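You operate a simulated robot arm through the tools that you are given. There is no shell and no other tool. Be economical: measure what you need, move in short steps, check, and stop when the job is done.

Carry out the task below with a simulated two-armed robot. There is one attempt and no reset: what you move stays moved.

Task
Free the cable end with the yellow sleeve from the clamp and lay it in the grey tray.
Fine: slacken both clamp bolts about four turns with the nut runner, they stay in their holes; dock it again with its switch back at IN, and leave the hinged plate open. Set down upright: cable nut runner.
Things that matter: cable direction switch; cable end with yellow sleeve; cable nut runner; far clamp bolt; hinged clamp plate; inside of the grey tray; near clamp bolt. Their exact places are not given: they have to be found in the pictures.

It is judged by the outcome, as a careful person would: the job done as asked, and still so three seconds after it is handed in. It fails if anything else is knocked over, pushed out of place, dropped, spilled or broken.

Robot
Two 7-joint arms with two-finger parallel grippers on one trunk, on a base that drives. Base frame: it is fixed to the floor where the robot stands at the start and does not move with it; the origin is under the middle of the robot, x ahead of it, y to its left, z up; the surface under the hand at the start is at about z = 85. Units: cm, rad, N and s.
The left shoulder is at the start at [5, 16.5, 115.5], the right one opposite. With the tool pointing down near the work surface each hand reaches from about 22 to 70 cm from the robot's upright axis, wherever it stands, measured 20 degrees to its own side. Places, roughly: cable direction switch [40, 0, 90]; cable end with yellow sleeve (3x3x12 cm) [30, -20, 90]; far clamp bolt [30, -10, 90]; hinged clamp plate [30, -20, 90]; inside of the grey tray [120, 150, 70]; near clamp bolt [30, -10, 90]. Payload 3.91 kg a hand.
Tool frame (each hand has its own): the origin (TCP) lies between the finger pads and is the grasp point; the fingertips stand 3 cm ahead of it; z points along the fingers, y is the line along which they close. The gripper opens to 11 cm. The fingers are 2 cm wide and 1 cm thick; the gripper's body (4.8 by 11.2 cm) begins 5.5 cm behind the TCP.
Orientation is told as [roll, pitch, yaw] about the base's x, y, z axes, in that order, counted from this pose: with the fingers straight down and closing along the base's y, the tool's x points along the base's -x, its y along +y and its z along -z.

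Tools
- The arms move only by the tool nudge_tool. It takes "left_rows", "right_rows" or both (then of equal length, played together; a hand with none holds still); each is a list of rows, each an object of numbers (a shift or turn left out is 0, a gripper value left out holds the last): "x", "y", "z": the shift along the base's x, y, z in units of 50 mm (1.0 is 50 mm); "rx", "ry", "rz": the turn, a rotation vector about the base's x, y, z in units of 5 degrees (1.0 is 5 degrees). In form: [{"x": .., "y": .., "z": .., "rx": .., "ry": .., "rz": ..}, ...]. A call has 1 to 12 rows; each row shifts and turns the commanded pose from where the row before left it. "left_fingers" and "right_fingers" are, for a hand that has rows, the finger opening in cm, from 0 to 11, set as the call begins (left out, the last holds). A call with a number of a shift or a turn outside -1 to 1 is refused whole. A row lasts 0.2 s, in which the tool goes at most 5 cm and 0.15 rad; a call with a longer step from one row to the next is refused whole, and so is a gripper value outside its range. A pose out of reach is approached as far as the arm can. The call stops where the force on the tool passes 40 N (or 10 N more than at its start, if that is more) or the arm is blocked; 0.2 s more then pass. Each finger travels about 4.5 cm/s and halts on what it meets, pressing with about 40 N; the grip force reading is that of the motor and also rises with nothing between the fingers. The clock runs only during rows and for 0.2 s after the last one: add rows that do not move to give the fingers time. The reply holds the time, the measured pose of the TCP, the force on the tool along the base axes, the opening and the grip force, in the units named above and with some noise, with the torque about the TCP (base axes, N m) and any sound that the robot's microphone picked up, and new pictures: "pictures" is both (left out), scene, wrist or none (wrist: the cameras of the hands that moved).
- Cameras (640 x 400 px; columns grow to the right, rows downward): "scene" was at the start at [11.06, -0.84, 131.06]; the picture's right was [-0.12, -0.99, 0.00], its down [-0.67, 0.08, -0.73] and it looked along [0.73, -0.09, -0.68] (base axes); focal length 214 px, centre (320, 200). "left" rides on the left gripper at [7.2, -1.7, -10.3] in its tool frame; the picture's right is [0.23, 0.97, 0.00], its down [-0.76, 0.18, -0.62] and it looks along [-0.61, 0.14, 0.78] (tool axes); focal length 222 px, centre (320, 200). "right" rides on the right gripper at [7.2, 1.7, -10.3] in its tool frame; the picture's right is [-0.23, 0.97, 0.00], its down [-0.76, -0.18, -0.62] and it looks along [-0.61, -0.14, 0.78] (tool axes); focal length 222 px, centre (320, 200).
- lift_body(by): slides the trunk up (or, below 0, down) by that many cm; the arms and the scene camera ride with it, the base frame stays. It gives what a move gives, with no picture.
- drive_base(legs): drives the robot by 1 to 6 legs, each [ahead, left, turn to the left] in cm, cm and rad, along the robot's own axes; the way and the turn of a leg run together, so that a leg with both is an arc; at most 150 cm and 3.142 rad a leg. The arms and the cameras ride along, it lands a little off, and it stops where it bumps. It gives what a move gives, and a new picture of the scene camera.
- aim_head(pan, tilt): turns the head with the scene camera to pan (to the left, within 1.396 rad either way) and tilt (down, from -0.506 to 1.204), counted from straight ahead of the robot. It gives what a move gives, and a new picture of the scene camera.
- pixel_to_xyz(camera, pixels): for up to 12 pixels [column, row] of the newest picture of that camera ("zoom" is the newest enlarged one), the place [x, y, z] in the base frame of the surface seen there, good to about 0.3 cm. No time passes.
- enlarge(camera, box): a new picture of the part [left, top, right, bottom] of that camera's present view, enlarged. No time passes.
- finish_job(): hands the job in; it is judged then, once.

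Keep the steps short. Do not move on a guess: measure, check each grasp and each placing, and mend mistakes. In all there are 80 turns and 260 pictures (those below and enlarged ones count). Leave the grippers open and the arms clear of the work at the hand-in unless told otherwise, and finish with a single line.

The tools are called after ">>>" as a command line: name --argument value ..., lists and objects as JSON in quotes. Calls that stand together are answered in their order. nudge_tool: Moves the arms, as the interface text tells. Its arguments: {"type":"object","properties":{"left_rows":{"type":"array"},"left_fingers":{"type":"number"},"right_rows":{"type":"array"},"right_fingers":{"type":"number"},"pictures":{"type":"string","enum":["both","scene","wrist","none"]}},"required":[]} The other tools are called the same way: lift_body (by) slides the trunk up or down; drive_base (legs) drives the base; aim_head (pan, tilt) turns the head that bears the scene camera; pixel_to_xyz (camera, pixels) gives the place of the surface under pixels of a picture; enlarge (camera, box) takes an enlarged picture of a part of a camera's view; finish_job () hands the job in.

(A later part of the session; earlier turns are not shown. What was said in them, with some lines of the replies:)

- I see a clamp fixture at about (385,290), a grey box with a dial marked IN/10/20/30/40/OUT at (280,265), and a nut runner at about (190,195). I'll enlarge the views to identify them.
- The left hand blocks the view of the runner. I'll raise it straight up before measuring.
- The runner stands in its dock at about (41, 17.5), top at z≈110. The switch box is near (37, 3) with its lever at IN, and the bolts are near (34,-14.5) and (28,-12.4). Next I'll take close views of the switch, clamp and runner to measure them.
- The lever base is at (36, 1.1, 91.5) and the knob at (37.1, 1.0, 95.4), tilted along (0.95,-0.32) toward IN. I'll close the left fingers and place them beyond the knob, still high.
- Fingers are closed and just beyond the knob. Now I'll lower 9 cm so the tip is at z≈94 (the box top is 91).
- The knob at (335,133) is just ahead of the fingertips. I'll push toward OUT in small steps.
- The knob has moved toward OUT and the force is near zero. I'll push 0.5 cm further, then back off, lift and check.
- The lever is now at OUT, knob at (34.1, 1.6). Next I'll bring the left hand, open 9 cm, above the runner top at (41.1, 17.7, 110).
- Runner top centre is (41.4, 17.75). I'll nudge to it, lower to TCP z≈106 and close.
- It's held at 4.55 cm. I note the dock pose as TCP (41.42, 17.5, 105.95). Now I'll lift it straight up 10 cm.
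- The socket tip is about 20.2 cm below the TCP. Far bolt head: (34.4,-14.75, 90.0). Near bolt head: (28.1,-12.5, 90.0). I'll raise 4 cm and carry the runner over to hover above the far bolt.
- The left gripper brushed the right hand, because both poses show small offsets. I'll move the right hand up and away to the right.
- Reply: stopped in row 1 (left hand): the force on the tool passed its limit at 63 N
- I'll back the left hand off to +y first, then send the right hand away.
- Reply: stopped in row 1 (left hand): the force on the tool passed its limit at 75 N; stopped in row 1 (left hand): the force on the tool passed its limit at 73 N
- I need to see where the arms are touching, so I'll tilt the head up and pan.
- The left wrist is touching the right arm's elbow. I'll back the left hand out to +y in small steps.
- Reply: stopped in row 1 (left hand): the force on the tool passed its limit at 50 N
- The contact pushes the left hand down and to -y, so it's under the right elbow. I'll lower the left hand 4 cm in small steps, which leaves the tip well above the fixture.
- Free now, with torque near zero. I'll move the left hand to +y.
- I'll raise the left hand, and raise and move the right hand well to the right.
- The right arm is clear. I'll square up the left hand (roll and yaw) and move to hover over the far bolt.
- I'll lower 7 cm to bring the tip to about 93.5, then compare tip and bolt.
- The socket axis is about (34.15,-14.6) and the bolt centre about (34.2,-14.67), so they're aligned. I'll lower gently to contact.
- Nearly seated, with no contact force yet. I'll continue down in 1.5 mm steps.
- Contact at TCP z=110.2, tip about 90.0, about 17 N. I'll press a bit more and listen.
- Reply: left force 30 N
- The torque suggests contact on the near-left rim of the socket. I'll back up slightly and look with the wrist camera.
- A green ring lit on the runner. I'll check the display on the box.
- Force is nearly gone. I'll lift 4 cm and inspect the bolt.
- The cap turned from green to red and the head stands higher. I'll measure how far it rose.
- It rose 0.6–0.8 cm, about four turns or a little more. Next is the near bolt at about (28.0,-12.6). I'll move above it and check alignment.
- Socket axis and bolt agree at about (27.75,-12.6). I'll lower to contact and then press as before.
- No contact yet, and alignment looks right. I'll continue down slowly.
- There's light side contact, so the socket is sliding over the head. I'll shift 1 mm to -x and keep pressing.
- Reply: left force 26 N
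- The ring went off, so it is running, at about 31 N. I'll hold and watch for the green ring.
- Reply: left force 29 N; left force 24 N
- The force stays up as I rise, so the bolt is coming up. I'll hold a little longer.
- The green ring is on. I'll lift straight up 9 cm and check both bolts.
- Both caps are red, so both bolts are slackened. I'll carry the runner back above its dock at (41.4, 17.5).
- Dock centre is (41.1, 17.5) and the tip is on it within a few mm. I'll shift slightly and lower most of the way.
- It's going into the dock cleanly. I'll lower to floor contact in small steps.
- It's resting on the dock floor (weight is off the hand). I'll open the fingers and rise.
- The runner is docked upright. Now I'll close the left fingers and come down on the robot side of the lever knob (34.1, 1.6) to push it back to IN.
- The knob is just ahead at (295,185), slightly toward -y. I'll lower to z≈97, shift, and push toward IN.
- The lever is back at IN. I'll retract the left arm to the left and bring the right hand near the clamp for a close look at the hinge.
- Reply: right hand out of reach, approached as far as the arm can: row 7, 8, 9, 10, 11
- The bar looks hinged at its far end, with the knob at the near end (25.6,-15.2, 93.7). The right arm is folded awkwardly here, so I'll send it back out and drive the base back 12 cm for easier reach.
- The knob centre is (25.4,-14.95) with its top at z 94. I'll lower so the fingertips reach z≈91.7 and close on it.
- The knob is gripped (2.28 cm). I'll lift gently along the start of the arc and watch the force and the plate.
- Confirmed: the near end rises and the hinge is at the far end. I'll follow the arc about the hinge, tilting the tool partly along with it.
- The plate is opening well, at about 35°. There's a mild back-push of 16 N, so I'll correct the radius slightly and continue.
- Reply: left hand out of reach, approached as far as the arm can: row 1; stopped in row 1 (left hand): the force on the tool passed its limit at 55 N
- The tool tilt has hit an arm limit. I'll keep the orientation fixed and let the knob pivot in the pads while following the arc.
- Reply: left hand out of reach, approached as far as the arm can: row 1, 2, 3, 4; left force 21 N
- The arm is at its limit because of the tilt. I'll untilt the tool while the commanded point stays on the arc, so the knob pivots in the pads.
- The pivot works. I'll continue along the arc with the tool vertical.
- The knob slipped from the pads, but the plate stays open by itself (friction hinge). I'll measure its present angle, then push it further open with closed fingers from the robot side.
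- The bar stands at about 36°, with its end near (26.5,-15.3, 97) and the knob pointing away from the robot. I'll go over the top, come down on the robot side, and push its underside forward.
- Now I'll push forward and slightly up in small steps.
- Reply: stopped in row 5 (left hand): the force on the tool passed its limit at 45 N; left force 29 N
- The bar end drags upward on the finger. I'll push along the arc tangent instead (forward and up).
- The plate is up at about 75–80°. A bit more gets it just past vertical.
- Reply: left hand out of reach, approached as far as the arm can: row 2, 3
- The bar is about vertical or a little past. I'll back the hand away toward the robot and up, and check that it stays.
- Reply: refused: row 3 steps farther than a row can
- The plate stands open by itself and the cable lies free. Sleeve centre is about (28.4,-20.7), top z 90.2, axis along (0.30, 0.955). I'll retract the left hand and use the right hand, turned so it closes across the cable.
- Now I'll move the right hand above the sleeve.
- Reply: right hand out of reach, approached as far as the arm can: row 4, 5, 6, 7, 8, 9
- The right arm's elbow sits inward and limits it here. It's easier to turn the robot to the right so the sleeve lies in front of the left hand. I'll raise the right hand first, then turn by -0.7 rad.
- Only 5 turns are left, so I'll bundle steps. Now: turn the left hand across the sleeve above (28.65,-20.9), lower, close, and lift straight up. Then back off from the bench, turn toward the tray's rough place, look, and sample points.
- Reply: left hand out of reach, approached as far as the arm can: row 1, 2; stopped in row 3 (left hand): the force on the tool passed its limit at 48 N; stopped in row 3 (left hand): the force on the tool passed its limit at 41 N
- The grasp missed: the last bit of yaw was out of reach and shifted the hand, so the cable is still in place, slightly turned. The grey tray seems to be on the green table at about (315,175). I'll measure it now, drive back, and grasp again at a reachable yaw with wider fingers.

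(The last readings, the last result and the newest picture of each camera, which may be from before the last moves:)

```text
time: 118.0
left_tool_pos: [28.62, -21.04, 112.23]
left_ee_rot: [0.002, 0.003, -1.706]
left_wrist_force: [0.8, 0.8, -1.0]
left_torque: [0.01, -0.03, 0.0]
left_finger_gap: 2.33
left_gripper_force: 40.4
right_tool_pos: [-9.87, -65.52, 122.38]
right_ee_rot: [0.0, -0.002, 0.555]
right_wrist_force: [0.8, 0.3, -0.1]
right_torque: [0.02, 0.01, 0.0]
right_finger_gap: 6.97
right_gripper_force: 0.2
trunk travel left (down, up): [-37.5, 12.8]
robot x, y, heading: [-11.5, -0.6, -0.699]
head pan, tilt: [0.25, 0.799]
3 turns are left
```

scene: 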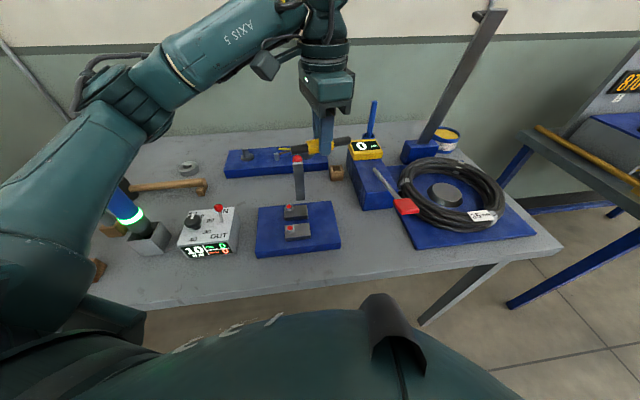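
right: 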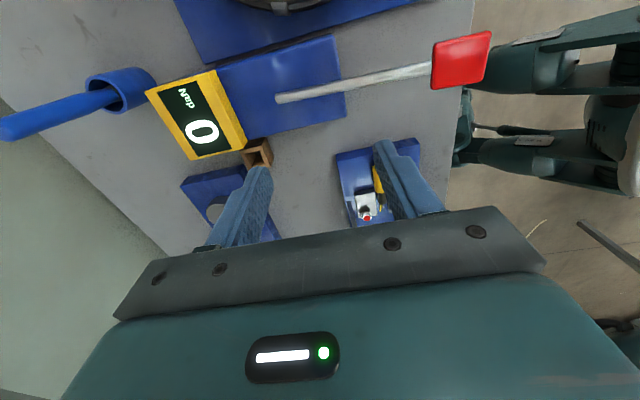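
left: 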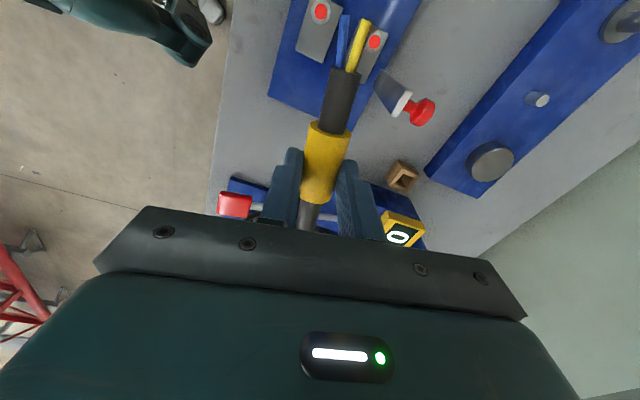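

The cable end is held (gap 2.33 cm, lifted clear). The grey tray is on the green table, centre about (122,153), floor z≈72. I'll back away, strafe left to the table's left side, look and measure the tray, extend the hand over it and lower the trunk, then check with pictures before placing.

>>> drive_base --legs '[[-75, 0, 0], [0, 100, 0], [0, 88.5, 0], [16, 0, 0]]'

>>> aim_head --pan 0.236 --tilt 0.8

>>> pixel_to_xyz --camera "scene" --pixels '[[280, 180], [300, 180], [320, 180], [340, 180], [360, 180], [380, 180], [280, 200], [300, 200], [320, 200], [340, 200], [360, 200], [380, 200]]'

>>> pixel_to_xyz --camera "scene" --pixels '[[280, 220], [300, 220], [320, 220], [340, 220], [360, 220], [380, 220], [280, 240], [300, 240], [320, 240], [340, 240], [360, 240], [380, 240]]'

>>> nudge_tool --left_rows '[{"x": 0.54, "y": -0.253, "rz": 0.417}, {"x": 0.54, "y": -0.253, "rz": 0.417}, {"x": 0.54, "y": -0.253, "rz": 0.417}, {"x": 0.54, "y": -0.253, "rz": 0.417}, {"x": 0.54, "y": -0.253, "rz": 0.417}, {"x": 0.54, "y": -0.253, "rz": 0.417}, {}]' --pictures "both"

>>> lift_body --by -22

>>> nudge_tool --left_rows '[{}]' --pictures "both"

>>> pixel_to_xyz --camera "left" --pixels '[[100, 60], [160, 60], [220, 60], [280, 60], [340, 60], [400, 60], [460, 60], [520, 60], [240, 20], [320, 20], [400, 20], [480, 20]]'

>>> pixel_to_xyz --camera "left" --pixels '[[100, 110], [160, 110], [220, 110], [270, 110], [370, 110], [420, 110], [480, 110], [540, 110], [160, 160], [220, 160], [420, 160], [480, 160]]'

>>> pixel_to_xyz --camera "left" --pixels '[[130, 140], [190, 140], [240, 140], [400, 140], [450, 140], [500, 140], [190, 190], [430, 190], [470, 190], [510, 200], [130, 180], [560, 160]]'

```text
time: 139.0
left_tool_pos: [93.2, 170.98, 112.21]
left_ee_rot: [0.003, 0.0, -1.698]
left_wrist_force: [-0.1, -0.1, 0.2]
left_torque: [-0.04, -0.03, -0.01]
left_finger_gap: 2.32
left_gripper_force: 40.0
right_tool_pos: [54.97, 126.29, 122.53]
right_ee_rot: [0.0, 0.0, 0.564]
right_wrist_force: [0.6, 0.3, 0.3]
right_torque: [0.01, -0.01, -0.02]
right_finger_gap: 6.97
right_gripper_force: 0.0
trunk travel left (down, up): [-37.5, 12.8]
robot x, y, heading: [52.83, 191.0, -0.691]
head pan, tilt: [0.25, 0.799]
stopped in leg 4: the robot was blocked; the commanded pose is now the measured one
```

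scene: 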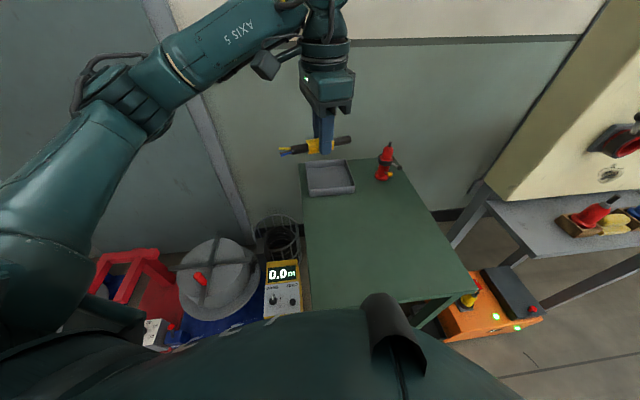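

```text
time: 139.6
left_tool_pos: [93.37, 170.89, 112.25]
left_ee_rot: [0.003, 0.001, -1.7]
left_wrist_force: [0.0, -1.0, -0.2]
left_torque: [0.03, 0.0, 0.02]
left_finger_gap: 2.31
left_gripper_force: 39.6
right_tool_pos: [55.06, 126.3, 122.45]
right_ee_rot: [0.0, 0.0, 0.565]
right_wrist_force: [-0.2, 0.5, -0.2]
right_torque: [0.01, -0.04, 0.01]
right_finger_gap: 6.98
right_gripper_force: 0.0
trunk travel left (down, up): [-37.5, 12.8]
robot x, y, heading: [53.08, 191.38, -0.686]
head pan, tilt: [0.236, 0.799]
```

scene: 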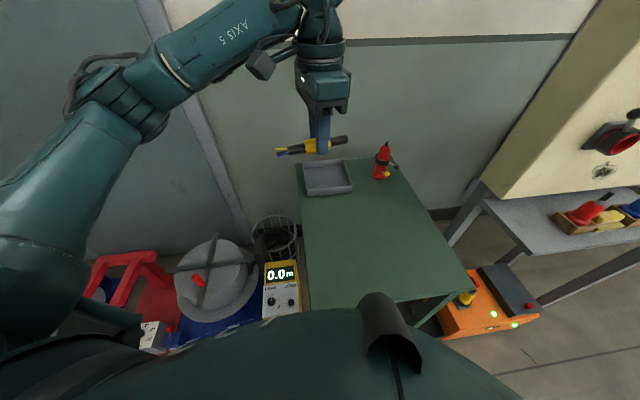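

```text
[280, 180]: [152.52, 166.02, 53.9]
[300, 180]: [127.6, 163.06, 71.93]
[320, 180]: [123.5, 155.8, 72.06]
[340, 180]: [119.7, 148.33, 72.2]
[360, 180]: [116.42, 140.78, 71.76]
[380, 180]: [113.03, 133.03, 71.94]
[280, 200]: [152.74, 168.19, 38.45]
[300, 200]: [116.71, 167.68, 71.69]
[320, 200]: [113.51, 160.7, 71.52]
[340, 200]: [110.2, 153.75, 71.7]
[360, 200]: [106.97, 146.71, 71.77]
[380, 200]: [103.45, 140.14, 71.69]
```

```text
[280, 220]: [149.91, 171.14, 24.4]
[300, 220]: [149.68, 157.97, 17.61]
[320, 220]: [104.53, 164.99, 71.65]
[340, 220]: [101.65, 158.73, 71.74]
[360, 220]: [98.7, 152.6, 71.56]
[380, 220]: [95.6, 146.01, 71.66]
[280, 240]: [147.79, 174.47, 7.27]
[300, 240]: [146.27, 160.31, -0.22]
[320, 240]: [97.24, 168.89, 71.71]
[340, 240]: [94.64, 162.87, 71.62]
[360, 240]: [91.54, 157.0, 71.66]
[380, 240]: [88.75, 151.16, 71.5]
```

```text
time: 141.2
left_tool_pos: [101.67, 169.64, 112.08]
left_ee_rot: [0.001, 0.004, -1.49]
left_wrist_force: [-0.2, -0.2, 0.0]
left_torque: [0.01, 0.01, 0.03]
left_finger_gap: 2.3
left_gripper_force: 39.7
left hand out of reach, approached as far as the arm can: row 2, 3, 4, 5, 6
right_tool_pos: [55.15, 126.24, 122.33]
right_ee_rot: [0.001, 0.001, 0.563]
right_wrist_force: [-0.1, 0.3, -1.3]
right_torque: [0.0, 0.03, -0.01]
right_finger_gap: 7.0
right_gripper_force: 0.0
trunk travel left (down, up): [-37.5, 12.8]
robot x, y, heading: [52.57, 191.12, -0.692]
head pan, tilt: [0.236, 0.799]
```

scene: 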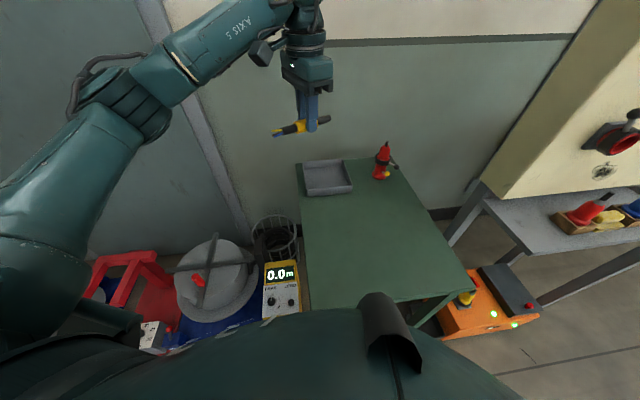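
left: 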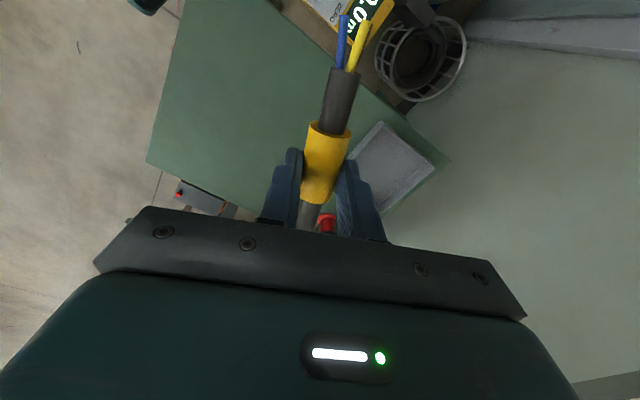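

```text
time: 143.5
left_tool_pos: [101.66, 169.48, 90.0]
left_ee_rot: [0.002, 0.001, -1.491]
left_wrist_force: [0.1, 0.1, -0.1]
left_torque: [0.02, 0.03, -0.02]
left_finger_gap: 2.32
left_gripper_force: 39.8
right_tool_pos: [55.07, 126.3, 100.52]
right_ee_rot: [-0.001, 0.001, 0.564]
right_wrist_force: [1.3, -0.1, -1.1]
right_torque: [0.02, 0.0, 0.01]
right_finger_gap: 7.0
right_gripper_force: 0.1
trunk travel left (down, up): [-15.5, 34.8]
robot x, y, heading: [53.17, 190.67, -0.688]
head pan, tilt: [0.236, 0.799]
```

```text
time: 143.9
left_tool_pos: [101.68, 169.6, 90.05]
left_ee_rot: [0.001, 0.001, -1.491]
left_wrist_force: [-0.6, 0.6, -1.3]
left_torque: [-0.02, 0.01, 0.02]
left_finger_gap: 2.3
left_gripper_force: 40.0
right_tool_pos: [55.03, 126.15, 100.44]
right_ee_rot: [0.001, 0.001, 0.564]
right_wrist_force: [0.0, 0.4, -0.1]
right_torque: [0.01, -0.01, 0.0]
right_finger_gap: 7.0
right_gripper_force: 0.0
trunk travel left (down, up): [-15.5, 34.8]
robot x, y, heading: [52.74, 191.63, -0.691]
head pan, tilt: [0.236, 0.799]
```

scene: 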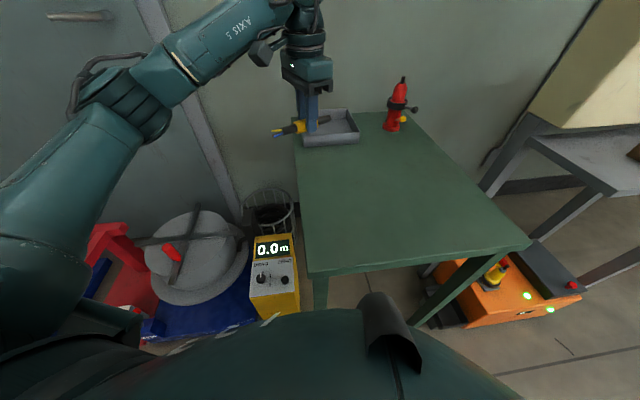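
left: 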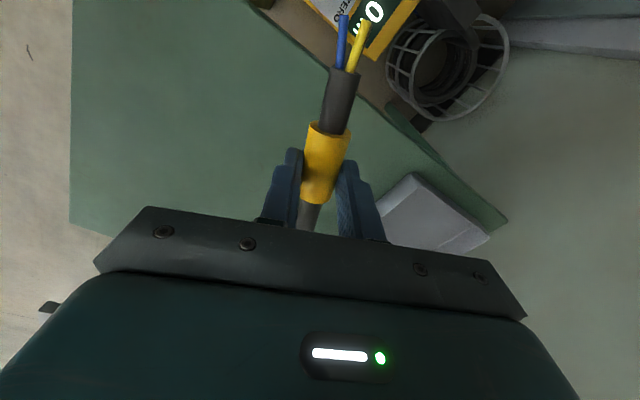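

```text
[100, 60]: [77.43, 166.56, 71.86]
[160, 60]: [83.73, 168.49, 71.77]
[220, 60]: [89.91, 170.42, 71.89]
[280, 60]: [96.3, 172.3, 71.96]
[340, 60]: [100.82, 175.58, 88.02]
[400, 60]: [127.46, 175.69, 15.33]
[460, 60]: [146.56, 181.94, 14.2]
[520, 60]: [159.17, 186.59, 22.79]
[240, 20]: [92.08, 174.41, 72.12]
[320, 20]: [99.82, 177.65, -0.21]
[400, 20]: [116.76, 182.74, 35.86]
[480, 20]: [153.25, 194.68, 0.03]
```

```text
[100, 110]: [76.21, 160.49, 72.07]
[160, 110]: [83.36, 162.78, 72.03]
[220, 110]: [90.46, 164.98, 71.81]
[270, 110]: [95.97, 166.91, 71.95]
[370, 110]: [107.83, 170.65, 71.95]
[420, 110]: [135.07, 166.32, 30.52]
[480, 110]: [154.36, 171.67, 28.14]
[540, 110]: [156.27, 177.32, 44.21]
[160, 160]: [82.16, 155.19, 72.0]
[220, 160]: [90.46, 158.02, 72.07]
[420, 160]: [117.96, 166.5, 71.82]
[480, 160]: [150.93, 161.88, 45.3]
```

```text
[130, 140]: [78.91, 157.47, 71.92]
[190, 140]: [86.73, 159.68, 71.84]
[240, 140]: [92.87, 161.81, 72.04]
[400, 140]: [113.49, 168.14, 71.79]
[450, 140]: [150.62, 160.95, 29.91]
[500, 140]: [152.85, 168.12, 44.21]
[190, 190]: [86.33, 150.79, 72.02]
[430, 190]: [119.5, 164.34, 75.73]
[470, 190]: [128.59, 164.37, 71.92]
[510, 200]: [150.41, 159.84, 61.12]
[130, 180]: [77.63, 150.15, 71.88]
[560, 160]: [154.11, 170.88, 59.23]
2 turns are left
```

The base is blocked by the table leg and the tray is still too far. I'll tuck the right hand, turn the left wrist straight, reposition the base in front of the gap between the two table legs, raise the trunk a little and extend to hover over the tray.

>>> nudge_tool --left_rows '[{"rz": 0.917}, {"rz": 0.917}, {"rz": 0.917}, {"rz": 0.917}, {"rz": 0.917}, {"rz": 0.917}, {"rz": 0.917}, {"rz": 0.917}, {"rz": 0.917}, {"rz": 0.917}]' --right_rows '[{"z": 0.5}, {"z": 0.5}, {"x": -0.332, "y": 0.728, "z": 0.2}, {"x": -0.332, "y": 0.728}, {"x": -0.332, "y": 0.728}, {"x": -0.332, "y": 0.728}, {"x": -0.332, "y": 0.728}, {}, {}, {}]' --pictures "none"

>>> drive_base --legs '[[-4.3, -7.4, 0], [16.8, -21.1, 0], [0, 0, 0.24], [9, 4.35, 0]]'

>>> lift_body --by 12

>>> nudge_tool --left_rows '[{"x": 0.567, "y": 0.043, "z": -0.6}, {"x": 0.567, "y": 0.043, "z": -0.6}, {"x": 0.567, "y": 0.043, "z": -0.6}, {"x": 0.567, "y": 0.043, "z": -0.6}, {"x": 0.567, "y": 0.043, "z": -0.6}, {"x": 0.567, "y": 0.043, "z": -0.6}, {}]' --pictures "wrist"

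>>> aim_head --pan 0.3 --tilt 0.68

>>> pixel_to_xyz --camera "scene" --pixels '[[280, 190], [300, 190], [320, 190], [340, 190], [360, 190], [280, 210], [300, 210], [320, 210], [340, 210], [360, 210], [320, 230], [340, 230]]'

>>> pixel_to_xyz --camera "left" --pixels '[[200, 80], [250, 80], [390, 80], [440, 80], [200, 130], [250, 130], [390, 130], [440, 130], [200, 40], [270, 40], [380, 40], [440, 40]]'

>>> enlarge --camera "scene" --box '[250, 130, 400, 250]'

```text
time: 146.1
left_tool_pos: [101.52, 169.51, 90.05]
left_ee_rot: [0.002, 0.002, -0.693]
left_wrist_force: [0.6, 1.2, -1.0]
left_torque: [0.03, 0.01, 0.04]
left_finger_gap: 2.32
left_gripper_force: 40.4
right_tool_pos: [46.8, 144.43, 106.37]
right_ee_rot: [0.001, 0.002, 0.564]
right_wrist_force: [-0.3, -0.2, -0.2]
right_torque: [0.02, 0.01, 0.0]
right_finger_gap: 7.01
right_gripper_force: 0.0
trunk travel left (down, up): [-15.5, 34.8]
robot x, y, heading: [52.84, 191.24, -0.69]
head pan, tilt: [0.236, 0.799]
```

```text
time: 150.9
left_tool_pos: [100.84, 154.07, 89.94]
left_ee_rot: [0.001, 0.002, -0.445]
left_wrist_force: [0.5, 0.0, -0.9]
left_torque: [-0.01, 0.01, -0.01]
left_finger_gap: 2.33
left_gripper_force: 39.7
right_tool_pos: [53.78, 116.24, 106.25]
right_ee_rot: [0.001, -0.001, 0.814]
right_wrist_force: [-0.5, -0.6, -1.1]
right_torque: [-0.02, 0.01, -0.03]
right_finger_gap: 7.02
right_gripper_force: 0.1
trunk travel left (down, up): [-15.5, 34.8]
robot x, y, heading: [48.6, 162.91, -0.44]
head pan, tilt: [0.236, 0.799]
stopped in leg 4: the robot was blocked; the commanded pose is now the measured one
```

scene: 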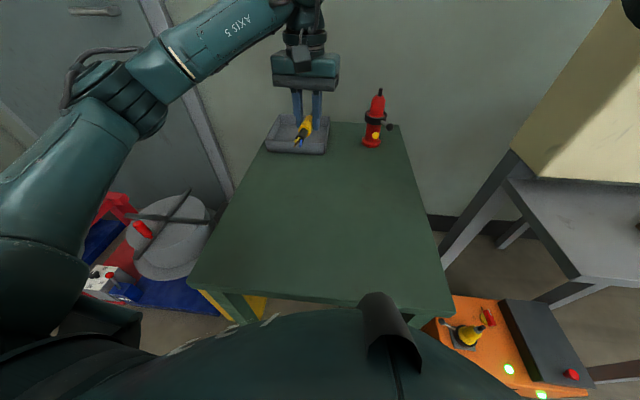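

```text
time: 152.4
left_tool_pos: [100.72, 153.97, 101.95]
left_ee_rot: [0.004, 0.003, -0.445]
left_wrist_force: [0.4, -0.1, -0.9]
left_torque: [0.01, -0.04, 0.01]
left_finger_gap: 2.31
left_gripper_force: 40.7
right_tool_pos: [53.88, 116.25, 118.16]
right_ee_rot: [0.002, -0.002, 0.813]
right_wrist_force: [0.2, -0.6, -0.5]
right_torque: [-0.01, -0.02, -0.04]
right_finger_gap: 6.99
right_gripper_force: 0.1
trunk travel left (down, up): [-27.5, 22.8]
robot x, y, heading: [48.16, 163.19, -0.436]
head pan, tilt: [0.236, 0.799]
```

```text
time: 154.0
left_tool_pos: [117.65, 155.24, 83.92]
left_ee_rot: [0.002, -0.001, -0.447]
left_wrist_force: [0.2, 0.4, -0.9]
left_torque: [0.0, -0.01, -0.02]
left_finger_gap: 2.33
left_gripper_force: 40.4
right_tool_pos: [53.91, 116.19, 118.25]
right_ee_rot: [0.003, -0.002, 0.814]
right_wrist_force: [0.0, -0.2, 0.3]
right_torque: [0.02, -0.02, 0.01]
right_finger_gap: 7.04
right_gripper_force: 0.0
trunk travel left (down, up): [-27.5, 22.8]
robot x, y, heading: [48.58, 163.17, -0.443]
head pan, tilt: [0.236, 0.799]
```

left: 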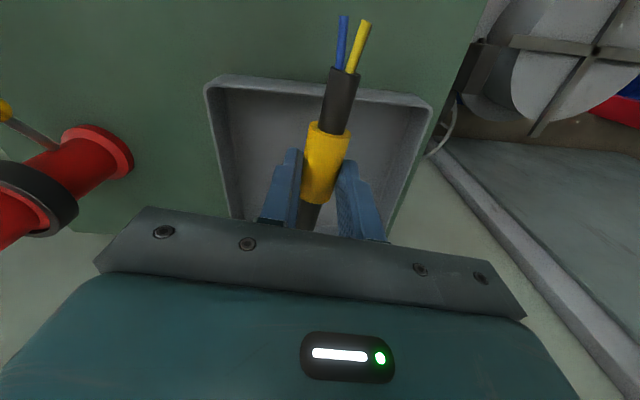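

```text
time: 154.7
left_tool_pos: [117.72, 155.37, 83.87]
left_ee_rot: [0.004, 0.0, -0.447]
left_wrist_force: [0.0, 0.3, -0.5]
left_torque: [-0.01, -0.01, -0.02]
left_finger_gap: 2.29
left_gripper_force: 40.1
right_tool_pos: [53.96, 116.15, 118.25]
right_ee_rot: [0.001, -0.001, 0.813]
right_wrist_force: [-0.6, 0.3, 1.1]
right_torque: [-0.01, 0.0, -0.02]
right_finger_gap: 6.97
right_gripper_force: 0.1
trunk travel left (down, up): [-27.5, 22.8]
robot x, y, heading: [48.59, 163.14, -0.436]
head pan, tilt: [0.3, 0.681]
```

scene: 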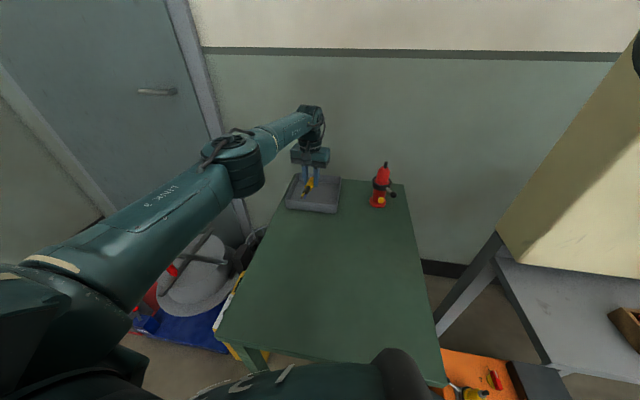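

```text
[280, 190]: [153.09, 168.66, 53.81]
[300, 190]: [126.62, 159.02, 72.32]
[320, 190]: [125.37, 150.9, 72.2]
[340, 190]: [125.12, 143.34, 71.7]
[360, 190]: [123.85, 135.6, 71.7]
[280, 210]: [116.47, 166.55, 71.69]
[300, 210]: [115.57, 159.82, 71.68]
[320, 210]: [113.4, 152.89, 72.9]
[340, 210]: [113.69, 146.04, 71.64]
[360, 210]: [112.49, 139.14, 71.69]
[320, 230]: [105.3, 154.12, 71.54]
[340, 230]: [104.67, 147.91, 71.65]
```

```text
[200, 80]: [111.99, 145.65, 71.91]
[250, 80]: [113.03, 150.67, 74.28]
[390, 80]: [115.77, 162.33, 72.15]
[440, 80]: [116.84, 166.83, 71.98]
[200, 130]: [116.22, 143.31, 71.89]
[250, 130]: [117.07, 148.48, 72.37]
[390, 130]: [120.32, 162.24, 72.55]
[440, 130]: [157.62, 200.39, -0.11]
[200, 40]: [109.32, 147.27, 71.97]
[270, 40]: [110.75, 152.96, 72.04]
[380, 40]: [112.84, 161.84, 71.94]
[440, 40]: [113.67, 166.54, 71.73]
```

```text
3.33 times, centred on (325, 190) of scene
1 turns are left
```

zoom: 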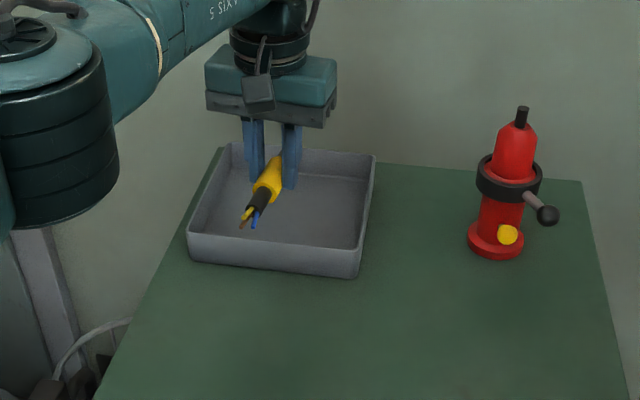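

The cable hangs over the tray, but about 5 cm too near the tray's near wall. I'll move it inward with a slight forward tilt for reach, lower to the floor, release, retreat up, and hand in.

>>> nudge_tool --left_rows '[{"x": 0.166, "y": -0.05, "rx": -0.227, "ry": -0.482}, {"x": 0.166, "y": -0.05, "rx": -0.227, "ry": -0.482}, {"x": 0.166, "y": -0.05, "rx": -0.227, "ry": -0.482}, {"x": 0.166, "y": -0.05, "rx": -0.227, "ry": -0.482}, {"x": 0.166, "y": -0.05, "rx": -0.227, "ry": -0.482}, {"x": 0.166, "y": -0.05, "rx": -0.227, "ry": -0.482}, {}]' --pictures "wrist"

>>> nudge_tool --left_rows '[{"z": -0.4}, {"z": -0.4}, {"z": -0.3}, {"z": -0.2}, {"z": -0.1}, {"z": -0.06}, {}]' --pictures "wrist"

>>> nudge_tool --left_rows '[{}, {}, {}, {}, {}]' --left_fingers 6 --pictures "wrist"

>>> nudge_tool --left_rows '[{"x": -0.1, "y": 0.047, "z": 0.35}, {"x": -0.14, "y": 0.066, "z": 0.5}, {"z": 0.8}, {"z": 0.8}, {"x": -0.6, "y": 0.28, "z": 0.3}, {"x": -0.6, "y": 0.28}, {}]' --pictures "both"

>>> finish_job

```text
time: 156.3
left_tool_pos: [122.68, 153.73, 84.05]
left_ee_rot: [0.007, -0.28, -0.445]
left_wrist_force: [0.2, -1.2, -1.0]
left_torque: [0.02, 0.01, -0.01]
left_finger_gap: 2.32
left_gripper_force: 39.4
right_tool_pos: [53.93, 116.15, 118.27]
right_ee_rot: [0.0, -0.001, 0.813]
right_wrist_force: [-0.8, 0.2, -0.1]
right_torque: [0.02, 0.0, -0.03]
right_finger_gap: 7.02
right_gripper_force: 0.1
trunk travel left (down, up): [-27.5, 22.8]
robot x, y, heading: [48.37, 162.77, -0.44]
head pan, tilt: [0.3, 0.681]
```

left: 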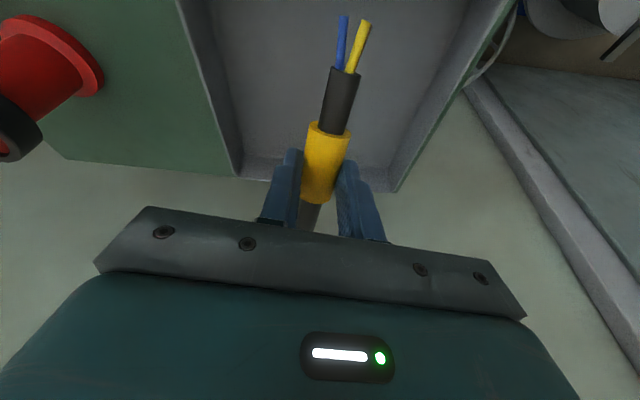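

```text
time: 157.9
left_tool_pos: [122.13, 153.98, 77.7]
left_ee_rot: [0.003, -0.278, -0.443]
left_wrist_force: [-0.4, -0.2, -1.8]
left_torque: [-0.02, 0.0, -0.02]
left_finger_gap: 2.3
left_gripper_force: 39.8
left hand out of reach, approached as far as the arm can: row 2, 5
right_tool_pos: [53.9, 116.1, 118.2]
right_ee_rot: [0.002, -0.002, 0.813]
right_wrist_force: [0.7, -0.1, -0.3]
right_torque: [-0.02, 0.01, -0.02]
right_finger_gap: 6.98
right_gripper_force: 0.1
trunk travel left (down, up): [-27.5, 22.8]
robot x, y, heading: [48.23, 163.28, -0.438]
head pan, tilt: [0.3, 0.681]
```

left: 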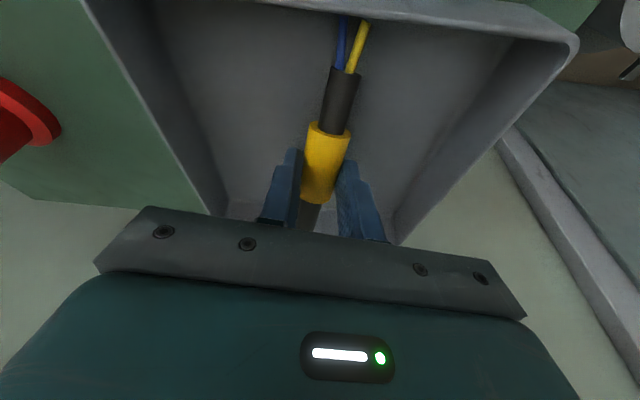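

```text
time: 159.1
left_tool_pos: [121.99, 153.94, 77.72]
left_ee_rot: [0.004, -0.279, -0.445]
left_wrist_force: [0.0, 0.4, -0.1]
left_torque: [-0.05, 0.01, 0.0]
left_finger_gap: 5.99
left_gripper_force: 0.1
right_tool_pos: [53.85, 116.17, 118.39]
right_ee_rot: [0.002, 0.0, 0.814]
right_wrist_force: [0.3, 0.3, -0.9]
right_torque: [0.01, -0.01, 0.01]
right_finger_gap: 6.98
right_gripper_force: 0.1
trunk travel left (down, up): [-27.5, 22.8]
robot x, y, heading: [48.7, 163.35, -0.443]
head pan, tilt: [0.3, 0.681]
```

left: 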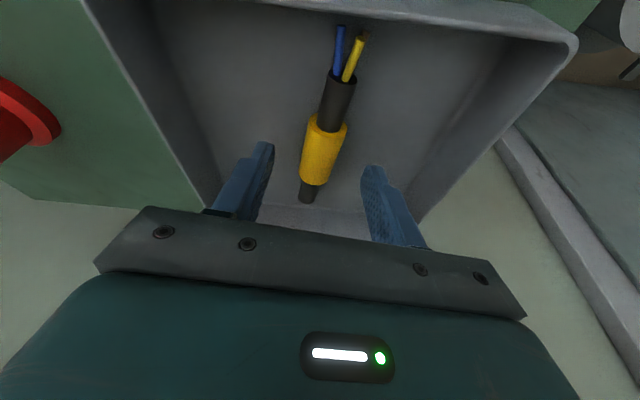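

```text
time: 160.7
left_tool_pos: [114.83, 157.46, 91.57]
left_ee_rot: [0.003, -0.276, -0.445]
left_wrist_force: [-0.2, 0.4, -0.2]
left_torque: [0.01, -0.01, 0.01]
left_finger_gap: 6.0
left_gripper_force: 0.1
right_tool_pos: [53.83, 116.15, 118.34]
right_ee_rot: [0.002, -0.004, 0.813]
right_wrist_force: [0.6, -0.3, -0.6]
right_torque: [0.02, 0.0, -0.01]
right_finger_gap: 6.99
right_gripper_force: 0.0
trunk travel left (down, up): [-27.5, 22.8]
robot x, y, heading: [48.69, 163.27, -0.442]
head pan, tilt: [0.3, 0.681]
```

scene: 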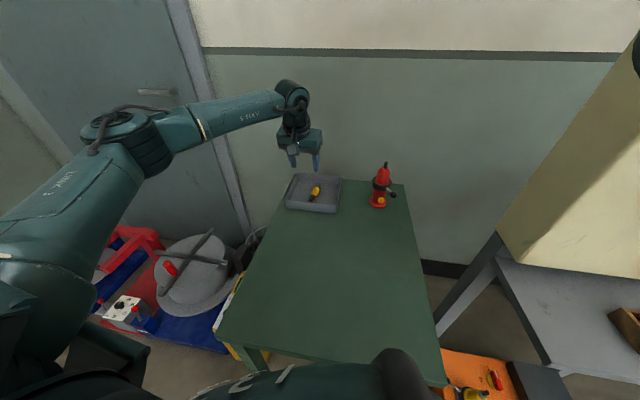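
left: 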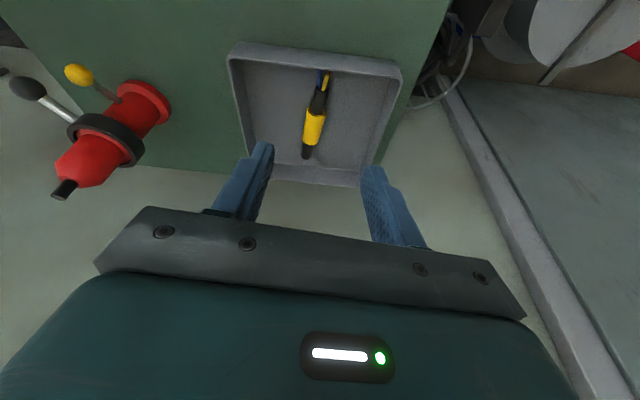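

```text
The job is handed in.
```

The cable end with the yellow sleeve is in the grey tray, released about 1–2 cm above its floor; both bolts are slackened but rose 0.6–0.9 cm, so possibly a little over four turns, and the runner is docked upright with its switch at IN and the plate standing open.
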